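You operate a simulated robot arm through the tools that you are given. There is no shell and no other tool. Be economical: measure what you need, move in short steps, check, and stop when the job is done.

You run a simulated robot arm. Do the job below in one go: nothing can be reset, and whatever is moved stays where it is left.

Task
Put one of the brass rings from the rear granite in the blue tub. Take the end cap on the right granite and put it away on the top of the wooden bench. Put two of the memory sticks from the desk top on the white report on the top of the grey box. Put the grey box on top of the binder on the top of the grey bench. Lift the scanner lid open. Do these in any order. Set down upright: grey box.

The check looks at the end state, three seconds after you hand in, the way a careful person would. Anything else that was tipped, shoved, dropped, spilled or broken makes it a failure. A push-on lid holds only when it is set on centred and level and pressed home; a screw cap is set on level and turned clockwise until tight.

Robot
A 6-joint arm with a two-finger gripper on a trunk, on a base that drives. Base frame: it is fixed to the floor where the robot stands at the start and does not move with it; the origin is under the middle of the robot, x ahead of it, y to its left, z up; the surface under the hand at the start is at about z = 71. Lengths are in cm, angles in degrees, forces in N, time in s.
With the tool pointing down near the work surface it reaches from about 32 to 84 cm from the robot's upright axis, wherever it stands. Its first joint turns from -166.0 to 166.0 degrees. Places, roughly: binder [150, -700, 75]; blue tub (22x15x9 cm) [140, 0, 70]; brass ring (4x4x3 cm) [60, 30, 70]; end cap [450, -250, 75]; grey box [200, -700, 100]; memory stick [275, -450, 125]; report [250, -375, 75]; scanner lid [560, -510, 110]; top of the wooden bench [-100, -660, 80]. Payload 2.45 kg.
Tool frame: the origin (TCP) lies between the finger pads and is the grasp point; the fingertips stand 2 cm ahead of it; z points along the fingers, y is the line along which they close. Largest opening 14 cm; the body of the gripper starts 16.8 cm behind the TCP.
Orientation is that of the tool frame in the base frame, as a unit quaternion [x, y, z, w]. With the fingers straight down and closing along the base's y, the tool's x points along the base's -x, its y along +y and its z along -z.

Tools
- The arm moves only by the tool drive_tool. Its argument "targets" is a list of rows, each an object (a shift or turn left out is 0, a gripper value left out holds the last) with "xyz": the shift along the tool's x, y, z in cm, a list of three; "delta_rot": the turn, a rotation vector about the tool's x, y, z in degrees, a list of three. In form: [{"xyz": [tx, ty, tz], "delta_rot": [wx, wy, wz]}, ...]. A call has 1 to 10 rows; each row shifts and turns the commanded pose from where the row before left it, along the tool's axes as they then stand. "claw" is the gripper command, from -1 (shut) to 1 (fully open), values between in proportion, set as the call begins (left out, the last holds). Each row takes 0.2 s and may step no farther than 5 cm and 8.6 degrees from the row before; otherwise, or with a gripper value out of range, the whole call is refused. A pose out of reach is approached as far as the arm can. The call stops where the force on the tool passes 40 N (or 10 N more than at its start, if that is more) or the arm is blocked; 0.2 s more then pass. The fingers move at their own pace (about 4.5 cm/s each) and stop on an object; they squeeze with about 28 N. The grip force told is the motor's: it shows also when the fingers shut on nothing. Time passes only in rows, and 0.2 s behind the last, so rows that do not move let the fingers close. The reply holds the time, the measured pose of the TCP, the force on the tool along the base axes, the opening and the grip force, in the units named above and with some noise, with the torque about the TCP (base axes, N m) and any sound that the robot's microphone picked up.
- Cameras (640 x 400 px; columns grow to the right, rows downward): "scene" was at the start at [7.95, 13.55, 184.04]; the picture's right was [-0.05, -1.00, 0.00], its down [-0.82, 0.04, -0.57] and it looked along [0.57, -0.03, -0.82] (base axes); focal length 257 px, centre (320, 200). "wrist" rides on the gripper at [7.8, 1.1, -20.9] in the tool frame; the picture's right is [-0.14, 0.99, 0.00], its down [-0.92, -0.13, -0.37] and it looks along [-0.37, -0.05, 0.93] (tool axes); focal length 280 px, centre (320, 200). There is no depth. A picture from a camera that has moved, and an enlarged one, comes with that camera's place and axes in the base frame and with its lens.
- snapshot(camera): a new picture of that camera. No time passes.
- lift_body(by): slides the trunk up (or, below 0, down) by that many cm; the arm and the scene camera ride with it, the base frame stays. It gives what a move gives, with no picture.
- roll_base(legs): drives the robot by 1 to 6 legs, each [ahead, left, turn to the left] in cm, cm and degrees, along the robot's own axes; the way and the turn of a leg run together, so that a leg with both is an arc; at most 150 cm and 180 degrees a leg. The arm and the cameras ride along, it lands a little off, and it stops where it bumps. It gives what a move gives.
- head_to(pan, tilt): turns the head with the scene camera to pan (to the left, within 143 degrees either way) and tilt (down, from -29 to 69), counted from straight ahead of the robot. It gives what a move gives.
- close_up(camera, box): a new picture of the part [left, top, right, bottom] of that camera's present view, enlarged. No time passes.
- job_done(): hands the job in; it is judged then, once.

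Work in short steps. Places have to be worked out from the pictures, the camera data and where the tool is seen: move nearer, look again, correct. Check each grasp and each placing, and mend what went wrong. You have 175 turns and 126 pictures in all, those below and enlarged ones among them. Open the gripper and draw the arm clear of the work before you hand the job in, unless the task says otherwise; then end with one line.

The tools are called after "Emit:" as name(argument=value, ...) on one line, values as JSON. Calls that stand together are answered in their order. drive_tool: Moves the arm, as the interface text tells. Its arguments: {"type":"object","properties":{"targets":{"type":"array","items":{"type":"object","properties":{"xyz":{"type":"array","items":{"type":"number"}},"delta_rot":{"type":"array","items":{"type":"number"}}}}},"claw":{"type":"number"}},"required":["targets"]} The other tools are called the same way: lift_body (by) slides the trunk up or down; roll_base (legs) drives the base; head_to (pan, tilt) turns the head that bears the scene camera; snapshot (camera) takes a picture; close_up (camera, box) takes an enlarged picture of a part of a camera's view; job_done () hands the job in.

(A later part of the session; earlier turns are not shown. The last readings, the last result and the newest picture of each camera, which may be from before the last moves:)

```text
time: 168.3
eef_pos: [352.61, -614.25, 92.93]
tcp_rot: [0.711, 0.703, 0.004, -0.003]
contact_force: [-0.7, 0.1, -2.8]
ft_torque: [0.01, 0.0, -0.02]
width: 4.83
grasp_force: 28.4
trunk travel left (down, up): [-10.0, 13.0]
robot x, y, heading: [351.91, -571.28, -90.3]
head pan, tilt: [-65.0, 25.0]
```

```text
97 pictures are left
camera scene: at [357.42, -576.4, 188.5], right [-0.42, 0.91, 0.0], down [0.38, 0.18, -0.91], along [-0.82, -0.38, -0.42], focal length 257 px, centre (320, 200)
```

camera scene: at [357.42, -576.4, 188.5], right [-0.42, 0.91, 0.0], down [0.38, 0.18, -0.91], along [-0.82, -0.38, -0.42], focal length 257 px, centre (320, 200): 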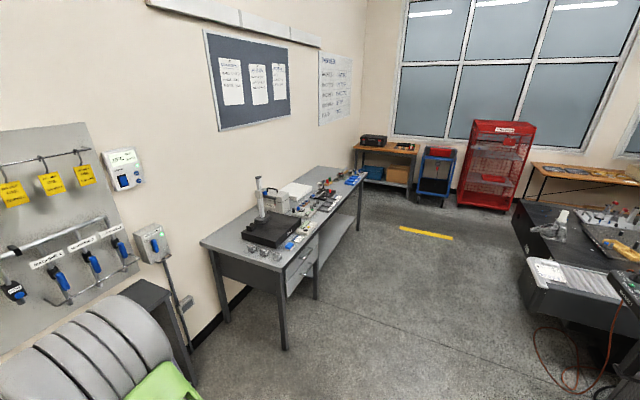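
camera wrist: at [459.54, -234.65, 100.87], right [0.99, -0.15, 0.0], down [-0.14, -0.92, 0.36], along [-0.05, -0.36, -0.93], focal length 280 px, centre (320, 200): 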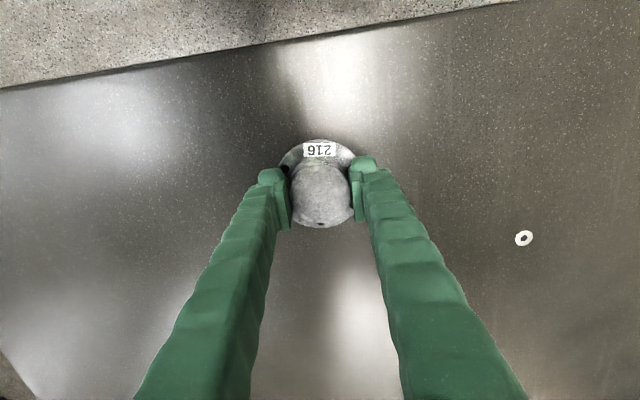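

The wooden bench is at the far end wall (front edge x≈-100, y -720…-600). I turn to face it and drive along the aisle.

Emit:
roll_base(legs=[[0, 0, -89.7], [130, 0, 0], [130, 0, 0], [105, 30, 0], [0, 40, 0]])

Emit:
head_to(pan=0, tilt=35)

Emit:
snapshot(camera="scene")

```text
time: 189.3
eef_pos: [-48.04, -591.6, 92.75]
tcp_rot: [1.0, -0.015, 0.017, 0.002]
contact_force: [-0.3, 0.4, -1.3]
ft_torque: [-0.04, -0.01, 0.01]
width: 4.85
grasp_force: 27.9
trunk travel left (down, up): [-10.0, 13.0]
robot x, y, heading: [-6.52, -592.0, 178.8]
head pan, tilt: [-65.0, 25.0]
stopped in leg 4: the force on the tool passed its limit at 57 N (the readings are from after the stop); the commanded pose is now the measured one
```

```text
time: 190.7
eef_pos: [-48.03, -591.57, 92.77]
tcp_rot: [1.0, -0.014, 0.017, 0.002]
contact_force: [1.1, 0.3, -2.6]
ft_torque: [-0.03, 0.02, -0.03]
width: 4.83
grasp_force: 27.7
trunk travel left (down, up): [-10.0, 13.0]
robot x, y, heading: [-6.39, -591.42, 178.9]
head pan, tilt: [0.0, 35.0]
```

```text
96 pictures are left
camera scene: at [-16.71, -605.51, 186.93], right [0.02, 1.0, 0.0], down [0.57, -0.01, -0.82], along [-0.82, 0.02, -0.57], focal length 257 px, centre (320, 200)
```

scene: 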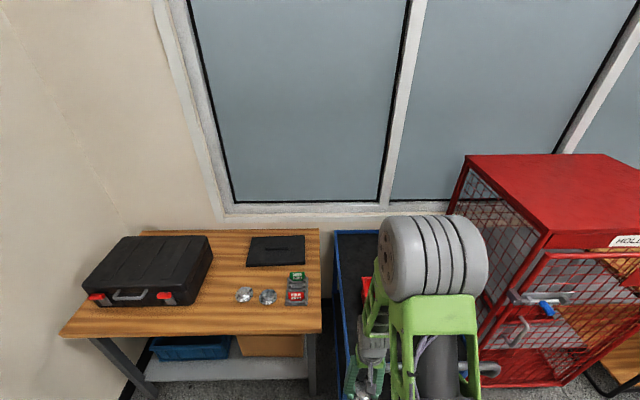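

The hand touched the blue cart beside the bench. I back straight off and inspect both cart and held cap.

Emit:
roll_base(legs=[[-15, 0, 0]])

Emit:
head_to(pan=-12, tilt=48)

Emit:
snapshot(camera="scene")

Emit:
snapshot(camera="wrist")

```text
time: 192.0
eef_pos: [-32.92, -591.84, 92.83]
tcp_rot: [1.0, -0.015, 0.016, 0.002]
contact_force: [0.0, -0.3, -2.0]
ft_torque: [0.02, 0.04, 0.02]
width: 4.83
grasp_force: 28.4
trunk travel left (down, up): [-10.0, 13.0]
robot x, y, heading: [8.48, -592.25, 178.8]
head pan, tilt: [0.0, 35.0]
```

```text
time: 192.8
eef_pos: [-32.98, -591.82, 92.66]
tcp_rot: [1.0, -0.015, 0.017, 0.002]
contact_force: [-0.4, 0.4, -1.8]
ft_torque: [0.01, -0.04, 0.0]
width: 4.8
grasp_force: 27.6
trunk travel left (down, up): [-10.0, 13.0]
robot x, y, heading: [8.79, -591.87, 179.2]
head pan, tilt: [-12.0, 48.0]
```

```text
95 pictures are left
camera scene: at [-0.58, -604.18, 185.03], right [0.23, 0.97, 0.0], down [0.72, -0.17, -0.67], along [-0.65, 0.15, -0.74], focal length 257 px, centre (320, 200)
```

scene: 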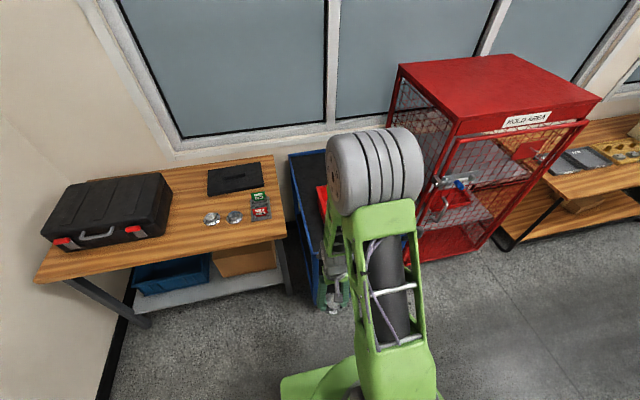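

```text
94 pictures are left
camera wrist: at [-26.04, -593.14, 114.0], right [-0.17, -0.99, 0.0], down [-0.93, 0.16, 0.34], along [-0.33, 0.06, -0.94], focal length 280 px, centre (320, 200)
```

wrist: 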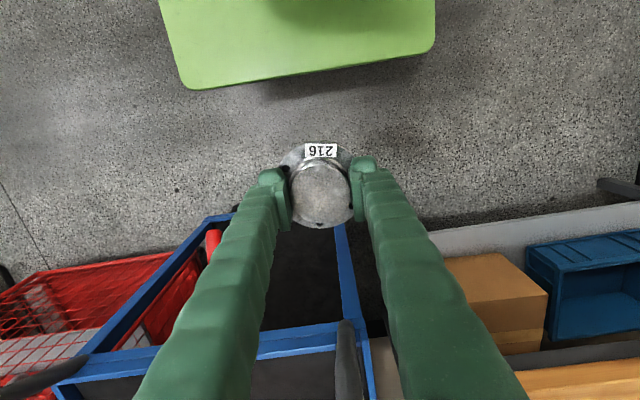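

Cart shows no displacement and the cap is held well. Bench front edge x≈-70, top z≈80; I'll aim for the free spot near (-80,-644). Strafing left then approaching.

Emit:
roll_base(legs=[[0, -0.0, 1], [0, 52, 0], [26, 0, 0]])

Emit:
snapshot(camera="wrist")

Emit:
snapshot(camera="scene")

```text
time: 199.7
eef_pos: [-59.4, -644.68, 92.72]
tcp_rot: [1.0, -0.005, 0.017, 0.002]
contact_force: [-0.3, -1.0, -1.6]
ft_torque: [0.0, -0.01, -0.01]
width: 4.84
grasp_force: 27.6
trunk travel left (down, up): [-10.0, 13.0]
robot x, y, heading: [-17.83, -643.79, 179.7]
head pan, tilt: [-12.0, 48.0]
```

```text
93 pictures are left
camera wrist: at [-52.3, -645.83, 113.98], right [-0.15, -0.99, 0.0], down [-0.93, 0.14, 0.34], along [-0.33, 0.05, -0.94], focal length 280 px, centre (320, 200)
```

wrist: 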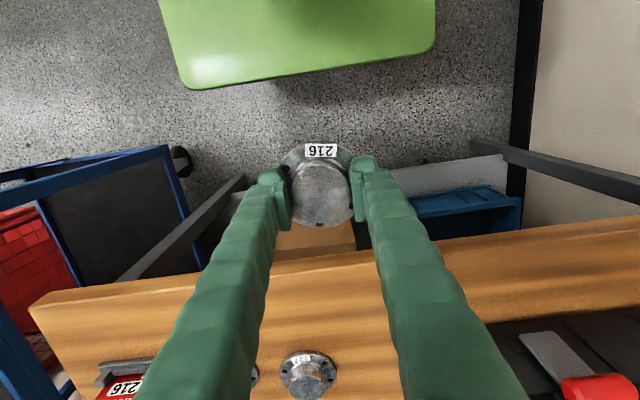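

```text
92 pictures are left
camera scene: at [-26.69, -656.42, 185.01], right [0.21, 0.98, 0.0], down [0.73, -0.16, -0.67], along [-0.65, 0.14, -0.74], focal length 257 px, centre (320, 200)
```

scene: 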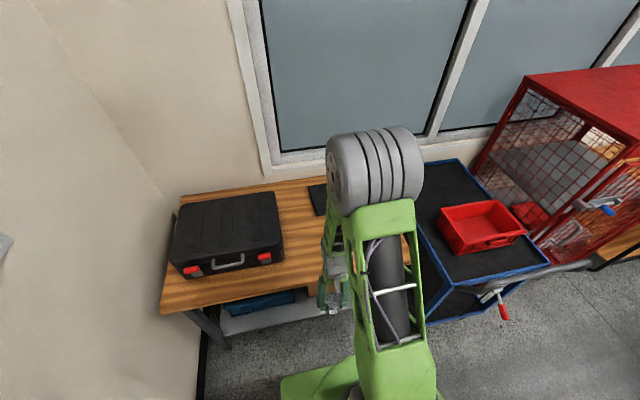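

Bench edge at x≈-73. I extend over (-82.5,-649), correcting the 2° tilt, then lower.

Emit:
drive_tool(targets=[{"xyz": [-4.6, 0.9, 0], "delta_rot": [0, -1.9, 0]}, {"xyz": [-4.6, 0.9, 0]}, {"xyz": [-4.6, 0.9, 0]}, {"xyz": [-4.6, 0.9, 0]}, {"xyz": [-4.6, 0.7, 0]}])

Emit:
snapshot(camera="wrist")

```text
time: 200.9
eef_pos: [-82.37, -648.75, 92.45]
tcp_rot: [1.0, -0.006, 0.001, 0.002]
contact_force: [0.5, 0.0, -1.4]
ft_torque: [-0.03, 0.0, -0.01]
width: 4.82
grasp_force: 27.6
trunk travel left (down, up): [-10.0, 13.0]
robot x, y, heading: [-17.79, -644.11, 179.9]
head pan, tilt: [-12.0, 48.0]
```

```text
91 pictures are left
camera wrist: at [-74.68, -649.94, 113.51], right [-0.15, -0.99, 0.0], down [-0.92, 0.14, 0.37], along [-0.36, 0.05, -0.93], focal length 280 px, centre (320, 200)
```

wrist: 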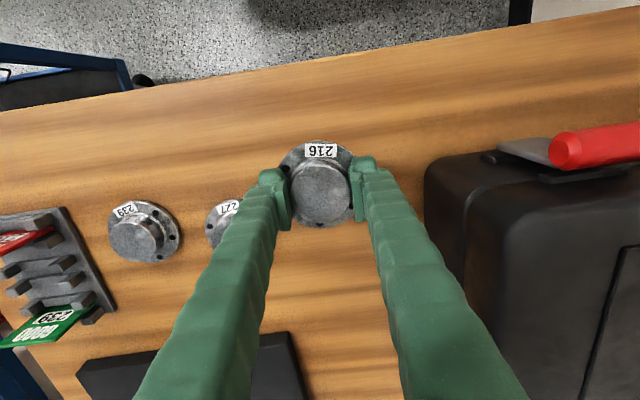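

Spot is free under the cap. Lowering gently until contact.

Emit:
drive_tool(targets=[{"xyz": [0, 0, 4]}, {"xyz": [0, 0, 3]}, {"xyz": [0, 0, 1]}, {"xyz": [0, 0, 0.5]}, {"xyz": [0, 0, 0.5]}, {"xyz": [0, 0, 0.5]}])

```text
time: 201.5
eef_pos: [-82.44, -648.93, 86.69]
tcp_rot: [1.0, -0.006, 0.0, 0.002]
contact_force: [6.8, 0.1, 17.2]
ft_torque: [0.6, 0.05, -0.18]
width: 4.82
grasp_force: 27.9
trunk travel left (down, up): [-10.0, 13.0]
robot x, y, heading: [-17.56, -643.95, 179.7]
head pan, tilt: [-12.0, 48.0]
stopped in row 3: the force on the tool passed its limit at 68 N (the readings are from after the stop); the commanded pose is now the measured one
```

Contact earlier than expected; I check the picture before releasing.

Emit:
snapshot(camera="wrist")

Emit:
close_up(camera="scene", box=[200, 180, 400, 320])

```text
90 pictures are left
camera wrist: at [-74.73, -649.95, 107.71], right [-0.15, -0.99, 0.0], down [-0.92, 0.14, 0.37], along [-0.36, 0.05, -0.93], focal length 280 px, centre (320, 200)
```

wrist: 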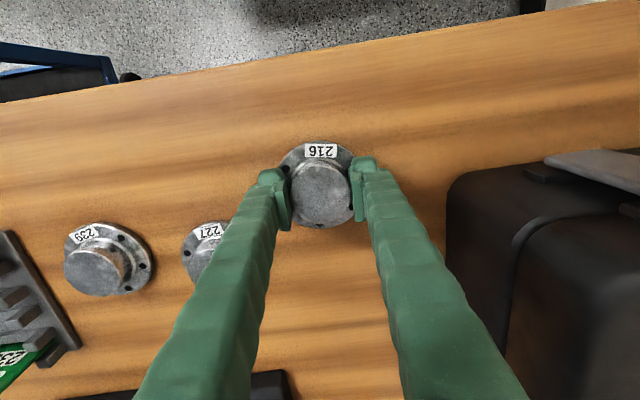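

```text
2.86 times, centred on (300, 250) of scene
camera zoom: at [-26.59, -656.44, 185.04], right [0.21, 0.98, 0.0], down [0.73, -0.16, -0.67], along [-0.65, 0.14, -0.74], focal length 733 px, centre (377, 57)
```

zoom: 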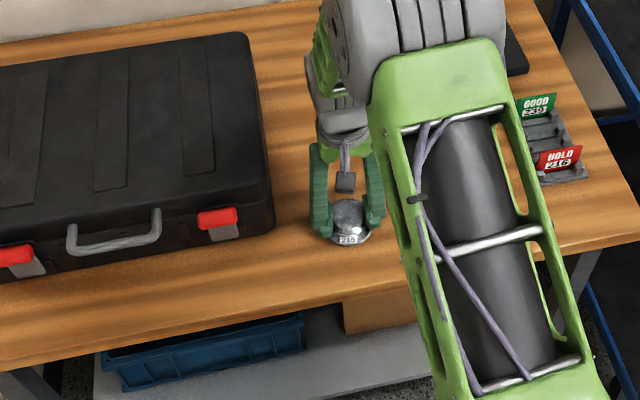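

Cap rests on the bench, clear of neighbours. I open and retreat upward.

Emit:
drive_tool(targets=[{}, {}, {}], claw=0.0)

Emit:
drive_tool(targets=[{"xyz": [0, 0, -2]}, {"xyz": [0, 0, -4]}, {"xyz": [0, 0, -4]}])

Emit:
snapshot(camera="wrist")

```text
time: 202.3
eef_pos: [-82.43, -648.87, 86.53]
tcp_rot: [1.0, -0.005, 0.0, 0.002]
contact_force: [-2.0, -3.5, 11.5]
ft_torque: [0.45, 0.07, 0.15]
width: 6.83
grasp_force: 0.0
trunk travel left (down, up): [-10.0, 13.0]
robot x, y, heading: [-17.84, -643.97, 179.6]
head pan, tilt: [-12.0, 48.0]
```

```text
time: 203.1
eef_pos: [-82.21, -648.81, 96.71]
tcp_rot: [1.0, -0.005, 0.001, 0.001]
contact_force: [0.2, 0.3, 0.0]
ft_torque: [0.01, 0.02, -0.02]
width: 7.02
grasp_force: 0.0
trunk travel left (down, up): [-10.0, 13.0]
robot x, y, heading: [-17.43, -643.7, 179.7]
head pan, tilt: [-12.0, 48.0]
```

```text
88 pictures are left
camera wrist: at [-74.57, -649.91, 117.6], right [-0.15, -0.99, 0.0], down [-0.92, 0.14, 0.37], along [-0.36, 0.05, -0.93], focal length 280 px, centre (320, 200)
```

wrist: 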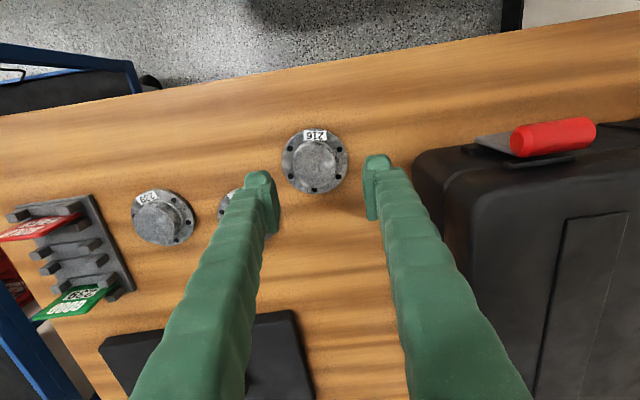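

Cap placed. Retract, back away, and move in front of the grey bench facing it.

Emit:
drive_tool(targets=[{"xyz": [4.6, -0.9, 0]}, {"xyz": [4.6, -0.9, 0]}, {"xyz": [4.6, -0.9, 0]}, {"xyz": [4.6, -0.9, 0]}, {"xyz": [4.6, -0.7, 0]}])

Emit:
roll_base(legs=[[-30, 0, 0], [0, -60, 0], [0, 0, 90.2], [0, 140, 0]])

Emit:
head_to(pan=0, tilt=40)

Emit:
snapshot(camera="scene")

```text
time: 204.3
eef_pos: [-59.24, -644.66, 96.56]
tcp_rot: [1.0, -0.007, -0.001, 0.002]
contact_force: [-0.2, 0.3, 0.6]
ft_torque: [-0.02, 0.01, -0.01]
width: 6.99
grasp_force: 0.0
trunk travel left (down, up): [-10.0, 13.0]
robot x, y, heading: [-17.42, -644.15, 180.1]
head pan, tilt: [-12.0, 48.0]
```

```text
time: 227.6
eef_pos: [154.21, -625.36, 96.65]
tcp_rot: [0.71, 0.704, 0.001, 0.0]
contact_force: [-0.3, 0.1, 0.1]
ft_torque: [0.04, 0.01, 0.01]
width: 7.01
grasp_force: 0.0
trunk travel left (down, up): [-10.0, 13.0]
robot x, y, heading: [153.74, -583.91, -90.0]
head pan, tilt: [-12.0, 48.0]
```

```text
time: 228.3
eef_pos: [154.11, -625.3, 96.59]
tcp_rot: [0.711, 0.704, 0.002, 0.002]
contact_force: [-0.1, 0.3, -0.3]
ft_torque: [-0.02, -0.01, -0.02]
width: 7.01
grasp_force: 0.0
trunk travel left (down, up): [-10.0, 13.0]
robot x, y, heading: [153.66, -583.81, -89.9]
head pan, tilt: [0.0, 40.0]
```

```text
87 pictures are left
camera scene: at [167.22, -593.36, 186.17], right [-1.0, 0.0, 0.0], down [0.0, 0.64, -0.77], along [0.0, -0.77, -0.64], focal length 257 px, centre (320, 200)
```

scene: 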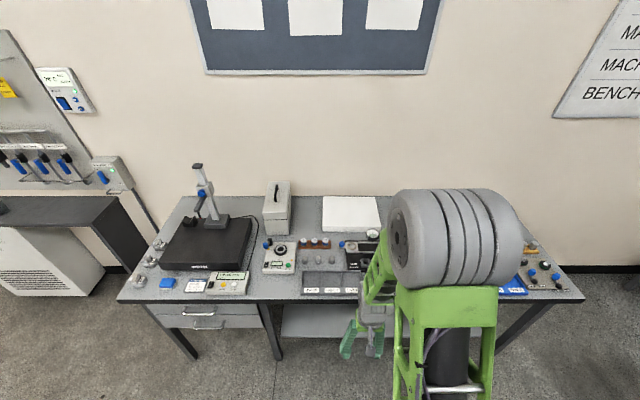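

A light-grey box with a top handle at left and a white flat object (binder?) at right. I zoom in.

Emit:
close_up(camera="scene", box=[230, 160, 400, 300])

```text
2.86 times, centred on (315, 230) of scene
camera zoom: at [167.22, -593.36, 186.17], right [-1.0, 0.0, 0.0], down [0.0, 0.64, -0.77], along [0.0, -0.77, -0.64], focal length 733 px, centre (334, 114)
```

zoom: 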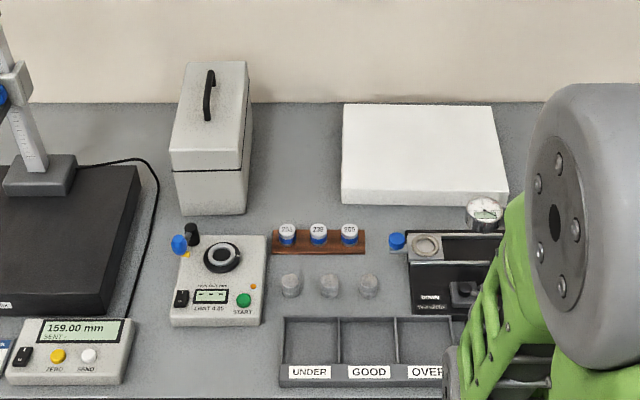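

Grey box: ~14×28×18 cm, handle along y at about (192,-708, z≈96); white binder ~(149,-712). I raise the hand, then position the base in front of the box.

Emit:
drive_tool(targets=[{"xyz": [0, 0, -4]}, {"xyz": [0, 0, -4]}, {"xyz": [0, 0, -4]}])

Emit:
roll_base(legs=[[0, 39, 0], [36, 0, 0]])

Emit:
snapshot(camera="wrist")

Emit:
snapshot(camera="scene")

```text
time: 229.1
eef_pos: [154.28, -625.23, 108.84]
tcp_rot: [0.711, 0.704, 0.0, 0.001]
contact_force: [-0.2, 0.4, 0.2]
ft_torque: [0.0, 0.02, 0.0]
width: 7.0
grasp_force: 0.0
trunk travel left (down, up): [-10.0, 13.0]
robot x, y, heading: [153.5, -583.68, -90.2]
head pan, tilt: [0.0, 40.0]
```

```text
time: 235.0
eef_pos: [192.91, -661.42, 108.64]
tcp_rot: [0.712, 0.702, 0.003, 0.001]
contact_force: [0.6, 0.3, 0.9]
ft_torque: [0.04, 0.0, 0.04]
width: 7.0
grasp_force: 0.0
trunk travel left (down, up): [-10.0, 13.0]
robot x, y, heading: [192.35, -619.55, -90.4]
head pan, tilt: [0.0, 40.0]
```

```text
85 pictures are left
camera wrist: at [194.0, -653.64, 129.66], right [0.99, -0.15, 0.0], down [-0.14, -0.92, 0.37], along [-0.05, -0.36, -0.93], focal length 280 px, centre (320, 200)
```

wrist: 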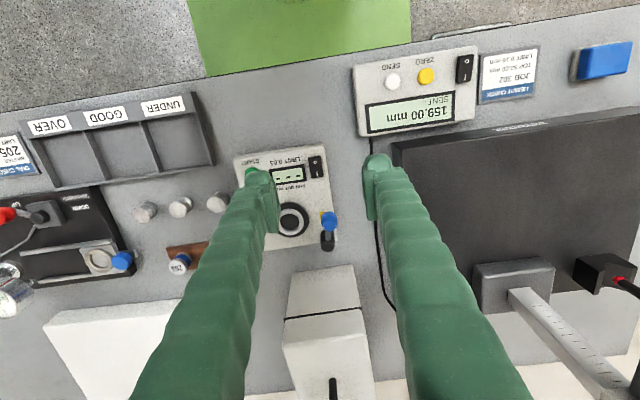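

```text
84 pictures are left
camera scene: at [206.04, -629.43, 186.16], right [-1.0, 0.0, 0.0], down [0.0, 0.64, -0.77], along [0.0, -0.77, -0.64], focal length 257 px, centre (320, 200)
```

scene: 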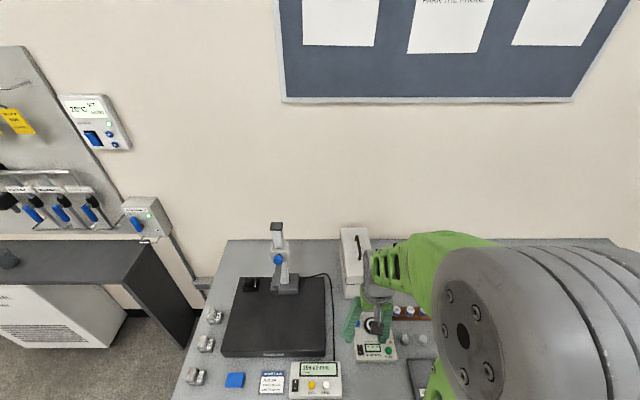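

Box located as computed; I raise a little and extend to see the handle.

Emit:
drive_tool(targets=[{"xyz": [-3, 0, -3.5]}, {"xyz": [-4.8, 0, 0]}, {"xyz": [-4.8, 0, 0]}, {"xyz": [-4.8, 0, 0]}, {"xyz": [-4.8, 0, 0]}, {"xyz": [-4.8, 0, 0]}, {"xyz": [-4, 0, 0]}])

Emit:
snapshot(camera="wrist")

```text
time: 236.6
eef_pos: [192.57, -692.52, 112.23]
tcp_rot: [0.712, 0.702, 0.001, 0.0]
contact_force: [-0.5, -0.3, -0.2]
ft_torque: [0.04, 0.02, -0.01]
width: 6.99
grasp_force: 0.1
trunk travel left (down, up): [-10.0, 13.0]
robot x, y, heading: [192.57, -619.85, -90.1]
head pan, tilt: [0.0, 40.0]
```

```text
83 pictures are left
camera wrist: at [193.56, -684.75, 133.11], right [0.99, -0.15, 0.0], down [-0.14, -0.92, 0.37], along [-0.05, -0.36, -0.93], focal length 280 px, centre (320, 200)
```

wrist: 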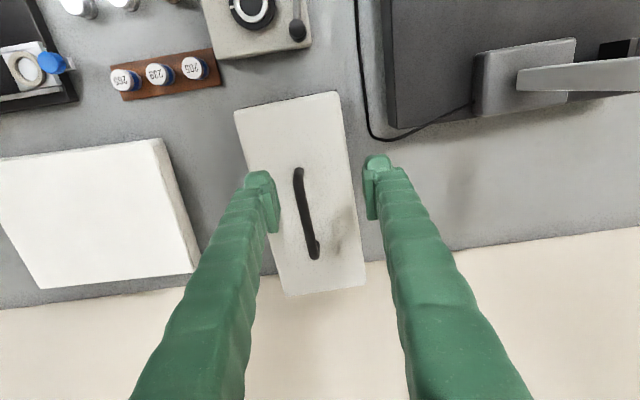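

Handle centre ≈(189.5,-701), along y; box x 182–196. I move above it and lower to just over the handle with a check.

Emit:
drive_tool(targets=[{"xyz": [-4.4, -1.5, 0]}, {"xyz": [-4.3, -1.5, 0]}, {"xyz": [0, 0, 4]}, {"xyz": [0, 0, 4]}, {"xyz": [0, 0, 3]}], claw=-0.15)

Emit:
snapshot(camera="wrist")

```text
time: 237.8
eef_pos: [189.31, -701.21, 102.99]
tcp_rot: [0.712, 0.702, -0.002, 0.003]
contact_force: [1.0, 6.7, 16.8]
ft_torque: [0.37, 0.63, -0.31]
width: 6.0
grasp_force: 0.4
trunk travel left (down, up): [-10.0, 13.0]
robot x, y, heading: [192.02, -619.93, -90.1]
head pan, tilt: [0.0, 40.0]
stopped in row 5: the force on the tool passed its limit at 52 N (the readings are from after the stop); the commanded pose is now the measured one
```

```text
82 pictures are left
camera wrist: at [190.44, -693.28, 123.84], right [0.99, -0.15, 0.0], down [-0.14, -0.92, 0.37], along [-0.05, -0.37, -0.93], focal length 280 px, centre (320, 200)
```

wrist: 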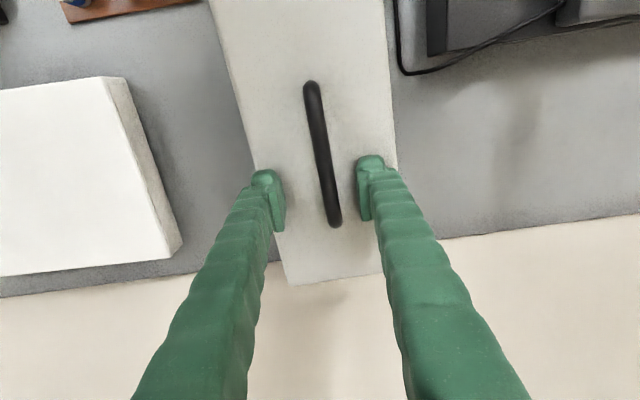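

Fingertips reached the box's top: it is at z≈101, so handle centre is (190.1,-698). I lift slightly, shift to the handle's centre, then close.

Emit:
drive_tool(targets=[{"xyz": [0, 0, -1]}, {"xyz": [3.1, 0.8, 0]}, {"xyz": [0, 0, 0.5]}])

Emit:
drive_tool(targets=[{}, {}, {}, {}, {}], claw=-1)

Emit:
snapshot(camera="wrist")

```text
time: 238.6
eef_pos: [190.25, -698.01, 103.14]
tcp_rot: [0.712, 0.702, -0.001, 0.003]
contact_force: [0.2, 0.9, 0.7]
ft_torque: [0.0, 0.02, 0.0]
width: 5.93
grasp_force: 0.0
trunk travel left (down, up): [-10.0, 13.0]
robot x, y, heading: [192.48, -619.42, -90.0]
head pan, tilt: [0.0, 40.0]
```

```text
time: 239.8
eef_pos: [190.22, -698.14, 103.19]
tcp_rot: [0.712, 0.702, -0.001, 0.003]
contact_force: [0.7, 1.4, -0.1]
ft_torque: [-0.06, -0.03, 0.82]
width: 0.58
grasp_force: 28.1
trunk travel left (down, up): [-10.0, 13.0]
robot x, y, heading: [192.41, -619.75, -90.2]
head pan, tilt: [0.0, 40.0]
```

```text
81 pictures are left
camera wrist: at [191.42, -690.23, 124.08], right [0.99, -0.15, 0.0], down [-0.14, -0.92, 0.37], along [-0.05, -0.37, -0.93], focal length 280 px, centre (320, 200)
```

wrist: 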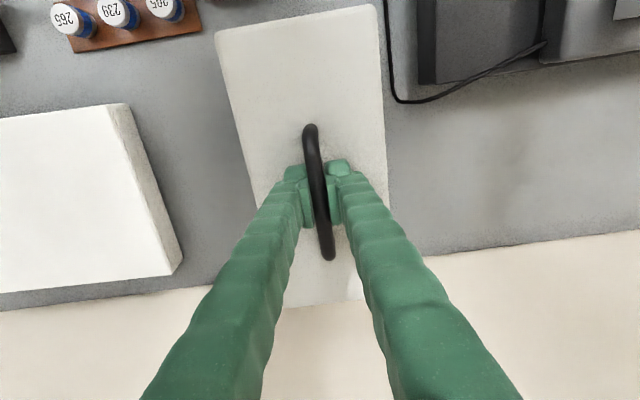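

Handle gripped (0.58 cm). I lift gently 1.5 cm and check weight.

Emit:
drive_tool(targets=[{"xyz": [0, 0, -0.5]}, {"xyz": [0, 0, -0.5]}, {"xyz": [0, 0, -0.5]}, {}])

Emit:
snapshot(camera="wrist")

Emit:
snapshot(camera="scene")

```text
time: 240.8
eef_pos: [190.29, -698.22, 104.45]
tcp_rot: [0.713, 0.702, 0.0, 0.002]
contact_force: [0.2, 0.1, -16.4]
ft_torque: [0.01, 0.0, -0.03]
width: 0.59
grasp_force: 28.4
trunk travel left (down, up): [-10.0, 13.0]
robot x, y, heading: [192.29, -619.71, -90.0]
head pan, tilt: [0.0, 40.0]
```

```text
80 pictures are left
camera wrist: at [191.32, -690.36, 125.45], right [0.99, -0.15, 0.0], down [-0.14, -0.92, 0.37], along [-0.05, -0.37, -0.93], focal length 280 px, centre (320, 200)
```

wrist: 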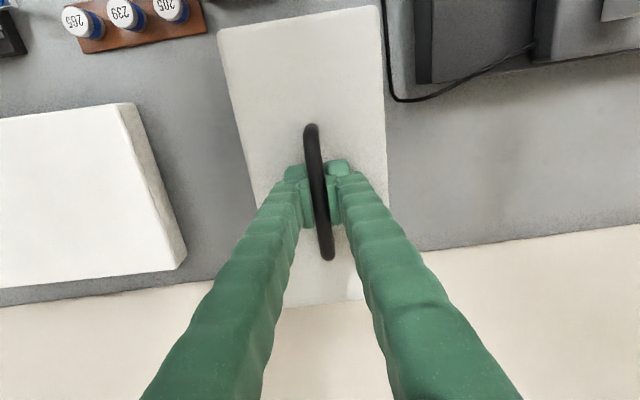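

```text
79 pictures are left
camera scene: at [206.04, -629.54, 186.16], right [-1.0, 0.0, 0.0], down [0.0, 0.64, -0.77], along [0.0, -0.77, -0.64], focal length 257 px, centre (320, 200)
```

scene: 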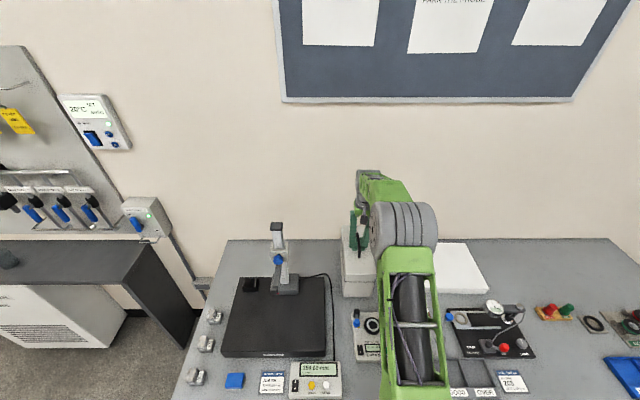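

Whole box lifted, balanced (16 N). I raise it 11 cm more and strafe the base 43 cm right toward the binder.

Emit:
drive_tool(targets=[{"xyz": [0, 0, -2]}, {"xyz": [0, 0, -2.5]}, {"xyz": [0, 0, -2.5]}, {"xyz": [0, 0, -2.5]}, {"xyz": [0, 0, -1.5]}, {}])

Emit:
roll_base(legs=[[0, -42.5, 0]])

Emit:
snapshot(camera="wrist")

Emit:
snapshot(camera="scene")

```text
time: 242.2
eef_pos: [190.18, -698.17, 115.51]
tcp_rot: [0.712, 0.702, 0.0, 0.002]
contact_force: [0.0, -0.2, -15.4]
ft_torque: [0.02, -0.02, 0.01]
width: 0.62
grasp_force: 28.4
trunk travel left (down, up): [-10.0, 13.0]
robot x, y, heading: [192.37, -619.71, -90.2]
head pan, tilt: [0.0, 40.0]
```

```text
time: 246.5
eef_pos: [148.35, -698.11, 115.56]
tcp_rot: [0.71, 0.704, 0.0, 0.002]
contact_force: [-1.1, -0.1, -15.5]
ft_torque: [0.02, 0.01, -0.04]
width: 0.58
grasp_force: 27.7
trunk travel left (down, up): [-10.0, 13.0]
robot x, y, heading: [150.12, -620.1, -90.0]
head pan, tilt: [0.0, 40.0]
```

```text
78 pictures are left
camera wrist: at [149.3, -690.23, 136.45], right [0.99, -0.15, 0.0], down [-0.14, -0.92, 0.37], along [-0.05, -0.37, -0.93], focal length 280 px, centre (320, 200)
```

wrist: 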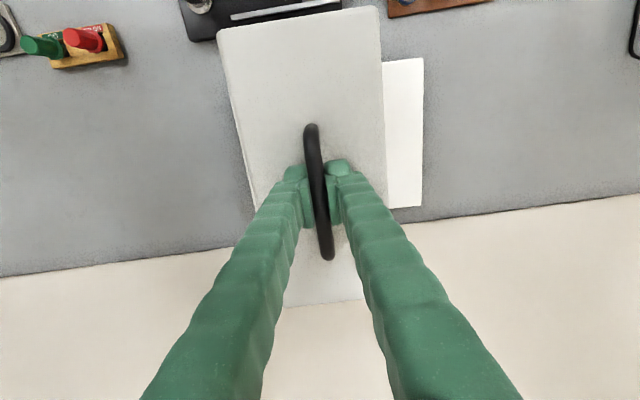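

```text
77 pictures are left
camera scene: at [163.8, -629.39, 186.16], right [-1.0, 0.0, 0.0], down [0.0, 0.64, -0.77], along [0.0, -0.77, -0.64], focal length 257 px, centre (320, 200)
```

scene: 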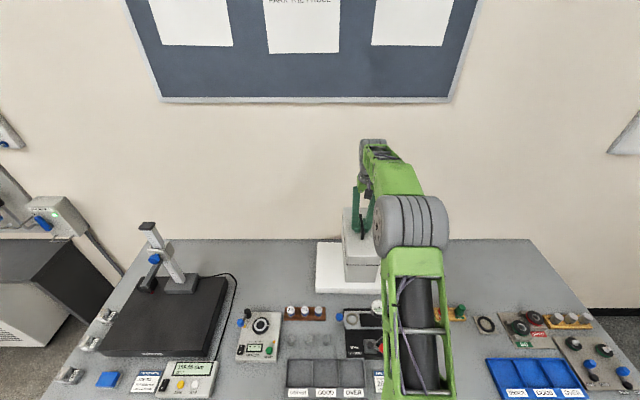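

Binder spans x≈133–167, y≈-688…-715. I shift to (150,-701.5) and lower slowly to contact.

Emit:
drive_tool(targets=[{"xyz": [-1.7, 0.8, 0]}, {"xyz": [-1.7, 0.8, 0]}, {"xyz": [0, 0, 3]}, {"xyz": [0, 0, 1.5]}, {}])

Emit:
close_up(camera="scene", box=[280, 180, 440, 320])

```text
time: 247.7
eef_pos: [149.92, -701.56, 111.05]
tcp_rot: [0.71, 0.704, 0.0, 0.003]
contact_force: [-0.4, 0.4, -16.1]
ft_torque: [0.04, -0.01, -0.02]
width: 0.59
grasp_force: 28.4
trunk travel left (down, up): [-10.0, 13.0]
robot x, y, heading: [149.98, -619.64, -90.1]
head pan, tilt: [0.0, 40.0]
```

```text
2.86 times, centred on (360, 250) of scene
camera zoom: at [163.82, -629.37, 186.16], right [-1.0, 0.0, 0.0], down [0.0, 0.64, -0.77], along [0.0, -0.77, -0.64], focal length 733 px, centre (206, 57)
```

zoom: 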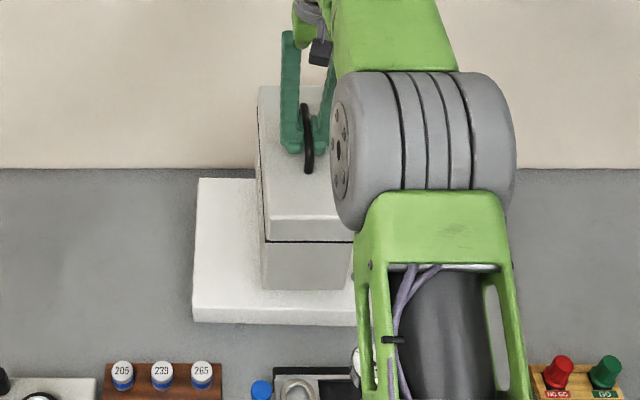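

Looks centred. Lowering in small steps until the weight transfers.

Emit:
drive_tool(targets=[{"xyz": [0, 0, 1]}, {"xyz": [0, 0, 0.5]}, {"xyz": [0, 0, 0.4]}, {}])

```text
time: 248.7
eef_pos: [149.85, -701.39, 109.07]
tcp_rot: [0.71, 0.704, 0.0, 0.003]
contact_force: [-0.7, -0.5, -15.9]
ft_torque: [0.04, 0.01, 0.01]
width: 0.6
grasp_force: 27.5
trunk travel left (down, up): [-10.0, 13.0]
robot x, y, heading: [150.01, -619.62, -89.9]
head pan, tilt: [0.0, 40.0]
```

Emit:
drive_tool(targets=[{"xyz": [0, 0, 0.4]}, {"xyz": [0, 0, 0.4]}, {"xyz": [0, 0, 0.4]}, {}])

```text
time: 249.7
eef_pos: [150.02, -701.62, 107.93]
tcp_rot: [0.71, 0.704, 0.0, 0.003]
contact_force: [0.2, -0.6, -14.6]
ft_torque: [0.04, 0.0, 0.0]
width: 0.61
grasp_force: 28.2
trunk travel left (down, up): [-10.0, 13.0]
robot x, y, heading: [150.09, -619.78, -90.1]
head pan, tilt: [0.0, 40.0]
```

Still carrying the weight; continuing down in 0.3 cm steps.

Emit:
drive_tool(targets=[{"xyz": [0, 0, 0.3]}, {"xyz": [0, 0, 0.3]}, {"xyz": [0, 0, 0.3]}, {}])

```text
time: 250.7
eef_pos: [149.76, -701.54, 107.53]
tcp_rot: [0.711, 0.703, -0.003, 0.006]
contact_force: [-1.6, -3.1, 26.2]
ft_torque: [-0.03, 0.01, -0.03]
width: 0.66
grasp_force: 28.3
trunk travel left (down, up): [-10.0, 13.0]
robot x, y, heading: [150.16, -619.64, -90.2]
head pan, tilt: [0.0, 40.0]
```

Box rests on the binder. I relieve the pressure, open, and lift away.

Emit:
drive_tool(targets=[{"xyz": [0, 0, -0.4]}, {}])

Emit:
drive_tool(targets=[{}, {}, {}, {}], claw=-0.15)

Emit:
drive_tool(targets=[{"xyz": [0, 0, -1]}, {"xyz": [0, 0, -3]}, {"xyz": [0, 0, -4]}, {"xyz": [4, 0, -2]}, {"xyz": [4.8, 0, 0]}, {"xyz": [4.8, 0, 0]}, {"xyz": [4.8, 0, 0]}, {"xyz": [4.8, 0, 0]}, {"xyz": [4.8, 0, 0]}])

Emit:
snapshot(camera="scene")

Emit:
snapshot(camera="wrist")

```text
time: 251.3
eef_pos: [149.9, -701.54, 107.53]
tcp_rot: [0.711, 0.703, -0.001, 0.003]
contact_force: [-3.1, -8.8, 10.2]
ft_torque: [-0.79, 0.0, -0.02]
width: 0.61
grasp_force: 28.1
trunk travel left (down, up): [-10.0, 13.0]
robot x, y, heading: [149.97, -619.84, -90.1]
head pan, tilt: [0.0, 40.0]
```

```text
time: 252.3
eef_pos: [149.85, -701.36, 107.38]
tcp_rot: [0.711, 0.703, -0.001, 0.002]
contact_force: [1.5, 0.1, 3.2]
ft_torque: [0.07, 0.12, -0.04]
width: 5.9
grasp_force: 0.0
trunk travel left (down, up): [-10.0, 13.0]
robot x, y, heading: [150.08, -619.8, -90.0]
head pan, tilt: [0.0, 40.0]
```

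```text
time: 254.3
eef_pos: [150.03, -673.12, 117.5]
tcp_rot: [0.71, 0.704, -0.001, 0.003]
contact_force: [0.3, 0.2, 0.0]
ft_torque: [-0.04, 0.02, -0.03]
width: 5.94
grasp_force: 0.0
trunk travel left (down, up): [-10.0, 13.0]
robot x, y, heading: [150.2, -619.52, -90.1]
head pan, tilt: [0.0, 40.0]
```

```text
75 pictures are left
camera scene: at [163.82, -629.05, 186.19], right [-1.0, 0.0, 0.0], down [0.0, 0.64, -0.77], along [0.0, -0.77, -0.64], focal length 257 px, centre (320, 200)
```

scene: 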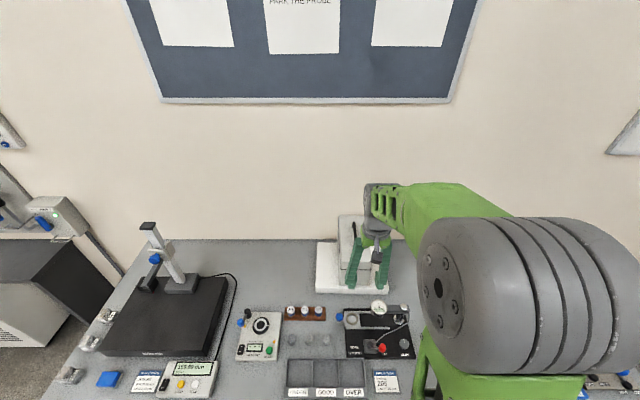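

```text
74 pictures are left
camera wrist: at [151.24, -665.2, 138.32], right [0.99, -0.15, 0.0], down [-0.14, -0.92, 0.37], along [-0.05, -0.37, -0.93], focal length 280 px, centre (320, 200)
```

wrist: 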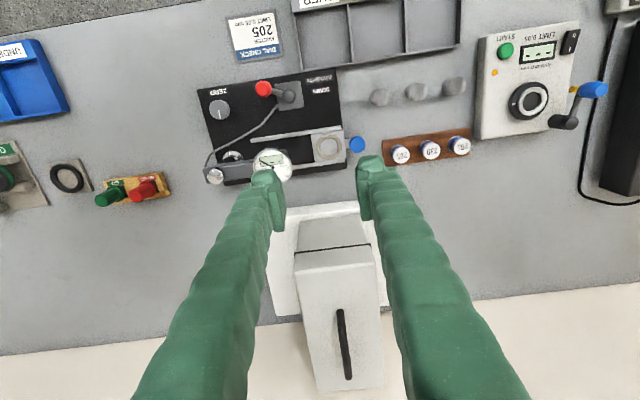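

Box stands upright on the binder. Now to the raised desk with the memory sticks: retract, back out, and approach it from the aisle side at x≈340.

Emit:
drive_tool(targets=[{"xyz": [4.8, 0, 0]}, {"xyz": [4.8, 0, -1]}, {"xyz": [1.5, 0, -3]}, {"xyz": [0, 0, -4]}])

Emit:
roll_base(legs=[[-50, 0, 0], [0, 140, 0], [0, 50, 0], [0, 0, -90], [0, 120, 0]])

```text
time: 255.3
eef_pos: [150.07, -662.17, 125.33]
tcp_rot: [0.71, 0.704, -0.001, 0.003]
contact_force: [0.2, 0.2, 0.7]
ft_torque: [-0.04, 0.01, -0.02]
width: 5.95
grasp_force: 0.0
trunk travel left (down, up): [-10.0, 13.0]
robot x, y, heading: [150.2, -619.55, -90.4]
head pan, tilt: [0.0, 40.0]
```

```text
time: 286.7
eef_pos: [298.24, -673.18, 125.42]
tcp_rot: [1.0, -0.002, -0.003, 0.002]
contact_force: [0.3, 0.4, 1.1]
ft_torque: [-0.12, -0.03, -0.04]
width: 5.94
grasp_force: 0.0
trunk travel left (down, up): [-10.0, 13.0]
robot x, y, heading: [340.48, -672.85, -180.0]
head pan, tilt: [0.0, 40.0]
stopped in leg 5: the robot was blocked; the commanded pose is now the measured one
```

I moved the wrong way (left is -y when facing -x) and the base stopped against something near the wall. I back off to the right and inspect.

Emit:
roll_base(legs=[[0, -60, 0]])

Emit:
head_to(pan=80, tilt=35)

Emit:
snapshot(camera="scene")

```text
time: 292.4
eef_pos: [297.7, -613.56, 125.35]
tcp_rot: [1.0, -0.002, -0.002, 0.001]
contact_force: [-0.4, -0.1, -0.1]
ft_torque: [0.02, -0.04, -0.02]
width: 5.96
grasp_force: 0.1
trunk travel left (down, up): [-10.0, 13.0]
robot x, y, heading: [340.3, -612.91, -179.8]
head pan, tilt: [0.0, 40.0]
```

```text
time: 293.9
eef_pos: [297.79, -613.52, 125.4]
tcp_rot: [1.0, -0.001, -0.003, 0.001]
contact_force: [0.1, -0.4, 0.0]
ft_torque: [0.03, 0.01, 0.01]
width: 5.91
grasp_force: 0.0
trunk travel left (down, up): [-10.0, 13.0]
robot x, y, heading: [340.55, -612.9, -179.5]
head pan, tilt: [80.0, 35.0]
```

```text
73 pictures are left
camera scene: at [337.8, -635.86, 186.93], right [-0.99, 0.17, 0.0], down [0.1, 0.57, -0.82], along [-0.14, -0.81, -0.57], focal length 257 px, centre (320, 200)
```

scene: 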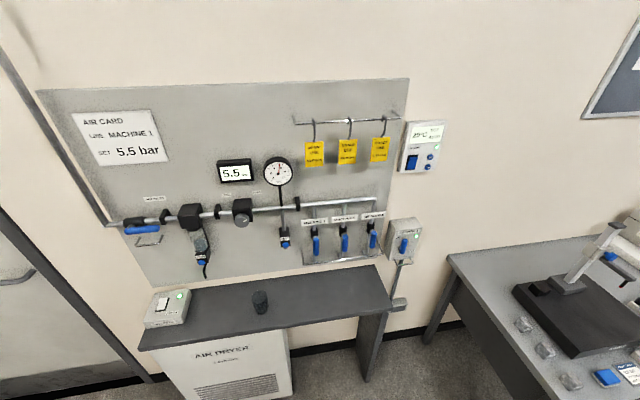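

Nothing looks disturbed. Now strafe right (+y) to y≈-450 beside the raised desk.

Emit:
roll_base(legs=[[0, -100, 0], [0, -58, 0]])

Emit:
head_to(pan=0, tilt=45)

Emit:
snapshot(camera="scene")

Emit:
snapshot(camera="wrist")

```text
time: 308.1
eef_pos: [296.55, -456.85, 125.38]
tcp_rot: [1.0, -0.001, -0.003, 0.002]
contact_force: [0.1, 0.2, -0.1]
ft_torque: [-0.04, 0.01, 0.0]
width: 5.95
grasp_force: 0.1
trunk travel left (down, up): [-10.0, 13.0]
robot x, y, heading: [338.73, -456.65, -179.4]
head pan, tilt: [80.0, 35.0]
```

```text
time: 309.6
eef_pos: [296.51, -456.85, 125.4]
tcp_rot: [1.0, 0.0, -0.002, 0.001]
contact_force: [-0.1, -0.1, -0.2]
ft_torque: [0.02, -0.03, -0.03]
width: 5.97
grasp_force: 0.0
trunk travel left (down, up): [-10.0, 13.0]
robot x, y, heading: [338.79, -456.29, -179.5]
head pan, tilt: [0.0, 45.0]
```

```text
72 pictures are left
camera scene: at [329.91, -470.49, 185.44], right [-0.01, 1.0, 0.0], down [0.71, 0.01, -0.71], along [-0.71, -0.01, -0.71], focal length 257 px, centre (320, 200)
```

scene: 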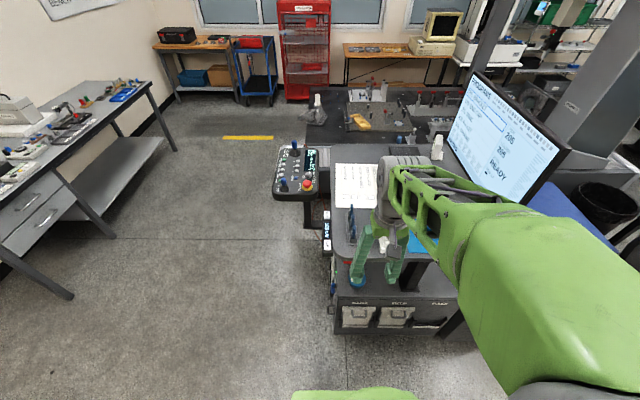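

```text
71 pictures are left
camera wrist: at [304.37, -457.89, 146.28], right [-0.14, -0.99, 0.0], down [-0.92, 0.13, 0.37], along [-0.37, 0.05, -0.93], focal length 280 px, centre (320, 200)
```

wrist: 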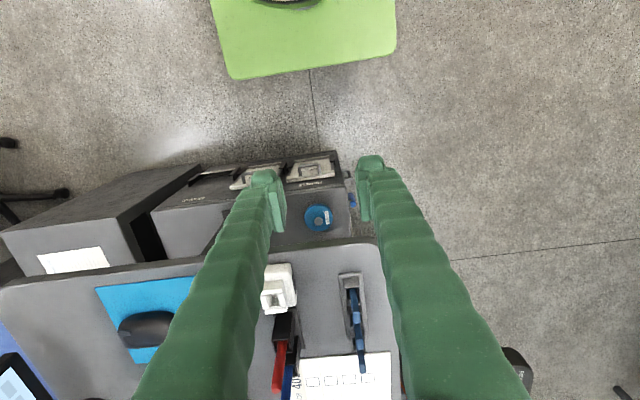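

I zoom in the wrist view on the small objects on the desk.

Emit:
close_up(camera="wrist", box=[230, 235, 420, 400])

```text
2.42 times, centred on (325, 318) of wrist
camera zoom: at [304.37, -457.89, 146.28], right [-0.14, -0.99, 0.0], down [-0.92, 0.13, 0.37], along [-0.37, 0.05, -0.93], focal length 680 px, centre (308, -85)
```

zoom: 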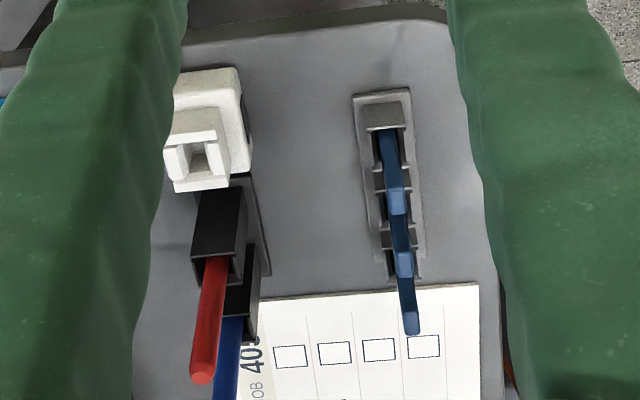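

Emit:
close_up(camera="scene", box=[310, 180, 430, 290])

```text
3.64 times, centred on (370, 235) of scene
camera zoom: at [329.91, -470.49, 185.44], right [-0.01, 1.0, 0.0], down [0.71, 0.01, -0.71], along [-0.71, -0.01, -0.71], focal length 933 px, centre (138, 73)
```

zoom: 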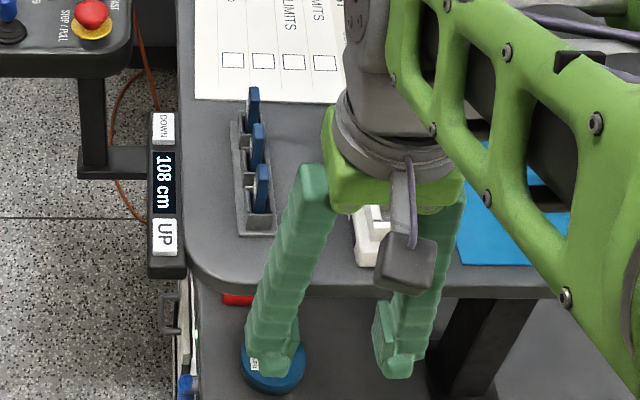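

Three blue sticks stand in a rack at about x=273, 268, 263, y≈-459.5, tops z≈116 (desk 108). I move above them and look.

Emit:
drive_tool(targets=[{"xyz": [-4.8, 0.6, 0]}, {"xyz": [-4.8, 0.6, 0]}, {"xyz": [-4.8, 0.6, 0]}, {"xyz": [-4.8, 0.6, 0]}])

Emit:
snapshot(camera="wrist")

```text
time: 310.6
eef_pos: [277.17, -459.36, 125.61]
tcp_rot: [1.0, 0.0, -0.002, 0.002]
contact_force: [0.3, 0.2, 0.0]
ft_torque: [0.03, -0.12, -0.03]
width: 5.98
grasp_force: 0.1
trunk travel left (down, up): [-10.0, 13.0]
robot x, y, heading: [339.21, -456.27, -179.5]
head pan, tilt: [0.0, 45.0]
```

```text
68 pictures are left
camera wrist: at [285.0, -460.37, 146.45], right [-0.14, -0.99, 0.0], down [-0.92, 0.13, 0.37], along [-0.37, 0.05, -0.93], focal length 280 px, centre (320, 200)
```

wrist: 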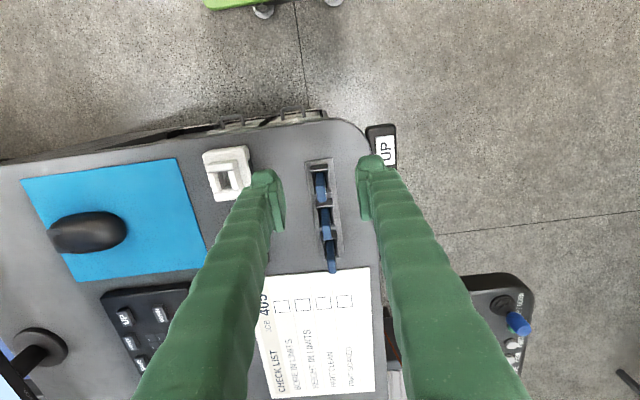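

Emit:
close_up(camera="wrist", box=[270, 140, 380, 290])

```text
2.67 times, centred on (325, 215) of wrist
camera zoom: at [285.0, -460.37, 146.45], right [-0.14, -0.99, 0.0], down [-0.92, 0.13, 0.37], along [-0.37, 0.05, -0.93], focal length 748 px, centre (307, 160)
```

zoom: 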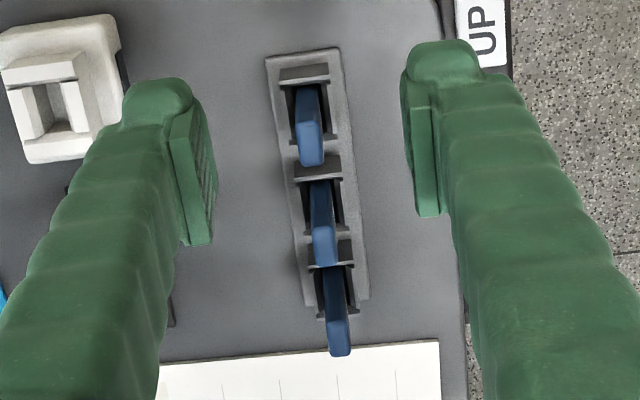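

Sticks at x≈273.5, 268.6, 263.5, y=-459.0. I grasp the nearest one with fingers closing along y.

Emit:
drive_tool(targets=[{"xyz": [-3.7, -0.4, 0]}, {"xyz": [0, 0, 4]}, {"xyz": [0, 0, 4]}, {"xyz": [0, 0, 2.5]}], claw=-0.35)

Emit:
drive_tool(targets=[{}, {}, {}, {}], claw=-1)

Emit:
drive_tool(targets=[{"xyz": [0, 0, -2]}, {"xyz": [0, 0, -4]}, {"xyz": [0, 0, -4]}])

Emit:
snapshot(camera="wrist")

```text
time: 311.6
eef_pos: [273.67, -458.99, 115.05]
tcp_rot: [1.0, 0.0, -0.002, 0.001]
contact_force: [-0.2, 0.7, -0.6]
ft_torque: [0.0, -0.06, -0.04]
width: 4.56
grasp_force: 0.0
trunk travel left (down, up): [-10.0, 13.0]
robot x, y, heading: [339.16, -455.92, -179.5]
head pan, tilt: [0.0, 45.0]
```

```text
time: 312.6
eef_pos: [273.59, -458.93, 115.07]
tcp_rot: [1.0, 0.0, -0.003, 0.002]
contact_force: [-0.1, -0.3, -0.7]
ft_torque: [-0.01, 0.01, 0.0]
width: 0.83
grasp_force: 27.7
trunk travel left (down, up): [-10.0, 13.0]
robot x, y, heading: [339.23, -456.61, -179.4]
head pan, tilt: [0.0, 45.0]
```

```text
time: 313.4
eef_pos: [273.65, -458.81, 125.0]
tcp_rot: [1.0, 0.0, -0.003, 0.002]
contact_force: [0.0, 0.2, -0.5]
ft_torque: [-0.01, -0.05, -0.02]
width: 0.82
grasp_force: 27.9
trunk travel left (down, up): [-10.0, 13.0]
robot x, y, heading: [339.31, -456.3, -179.5]
head pan, tilt: [0.0, 45.0]
```

```text
66 pictures are left
camera wrist: at [281.53, -459.85, 145.87], right [-0.14, -0.99, 0.0], down [-0.92, 0.13, 0.37], along [-0.37, 0.05, -0.93], focal length 280 px, centre (320, 200)
```

wrist: 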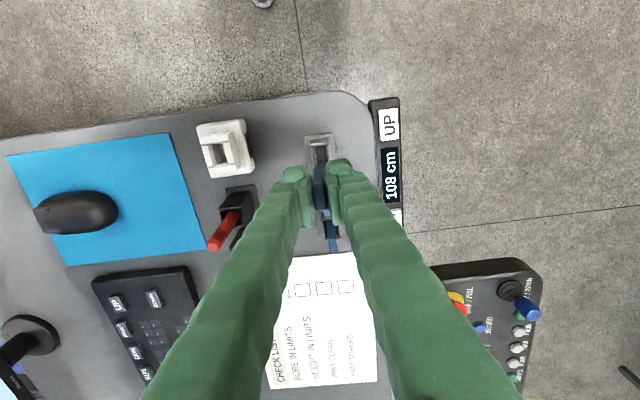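

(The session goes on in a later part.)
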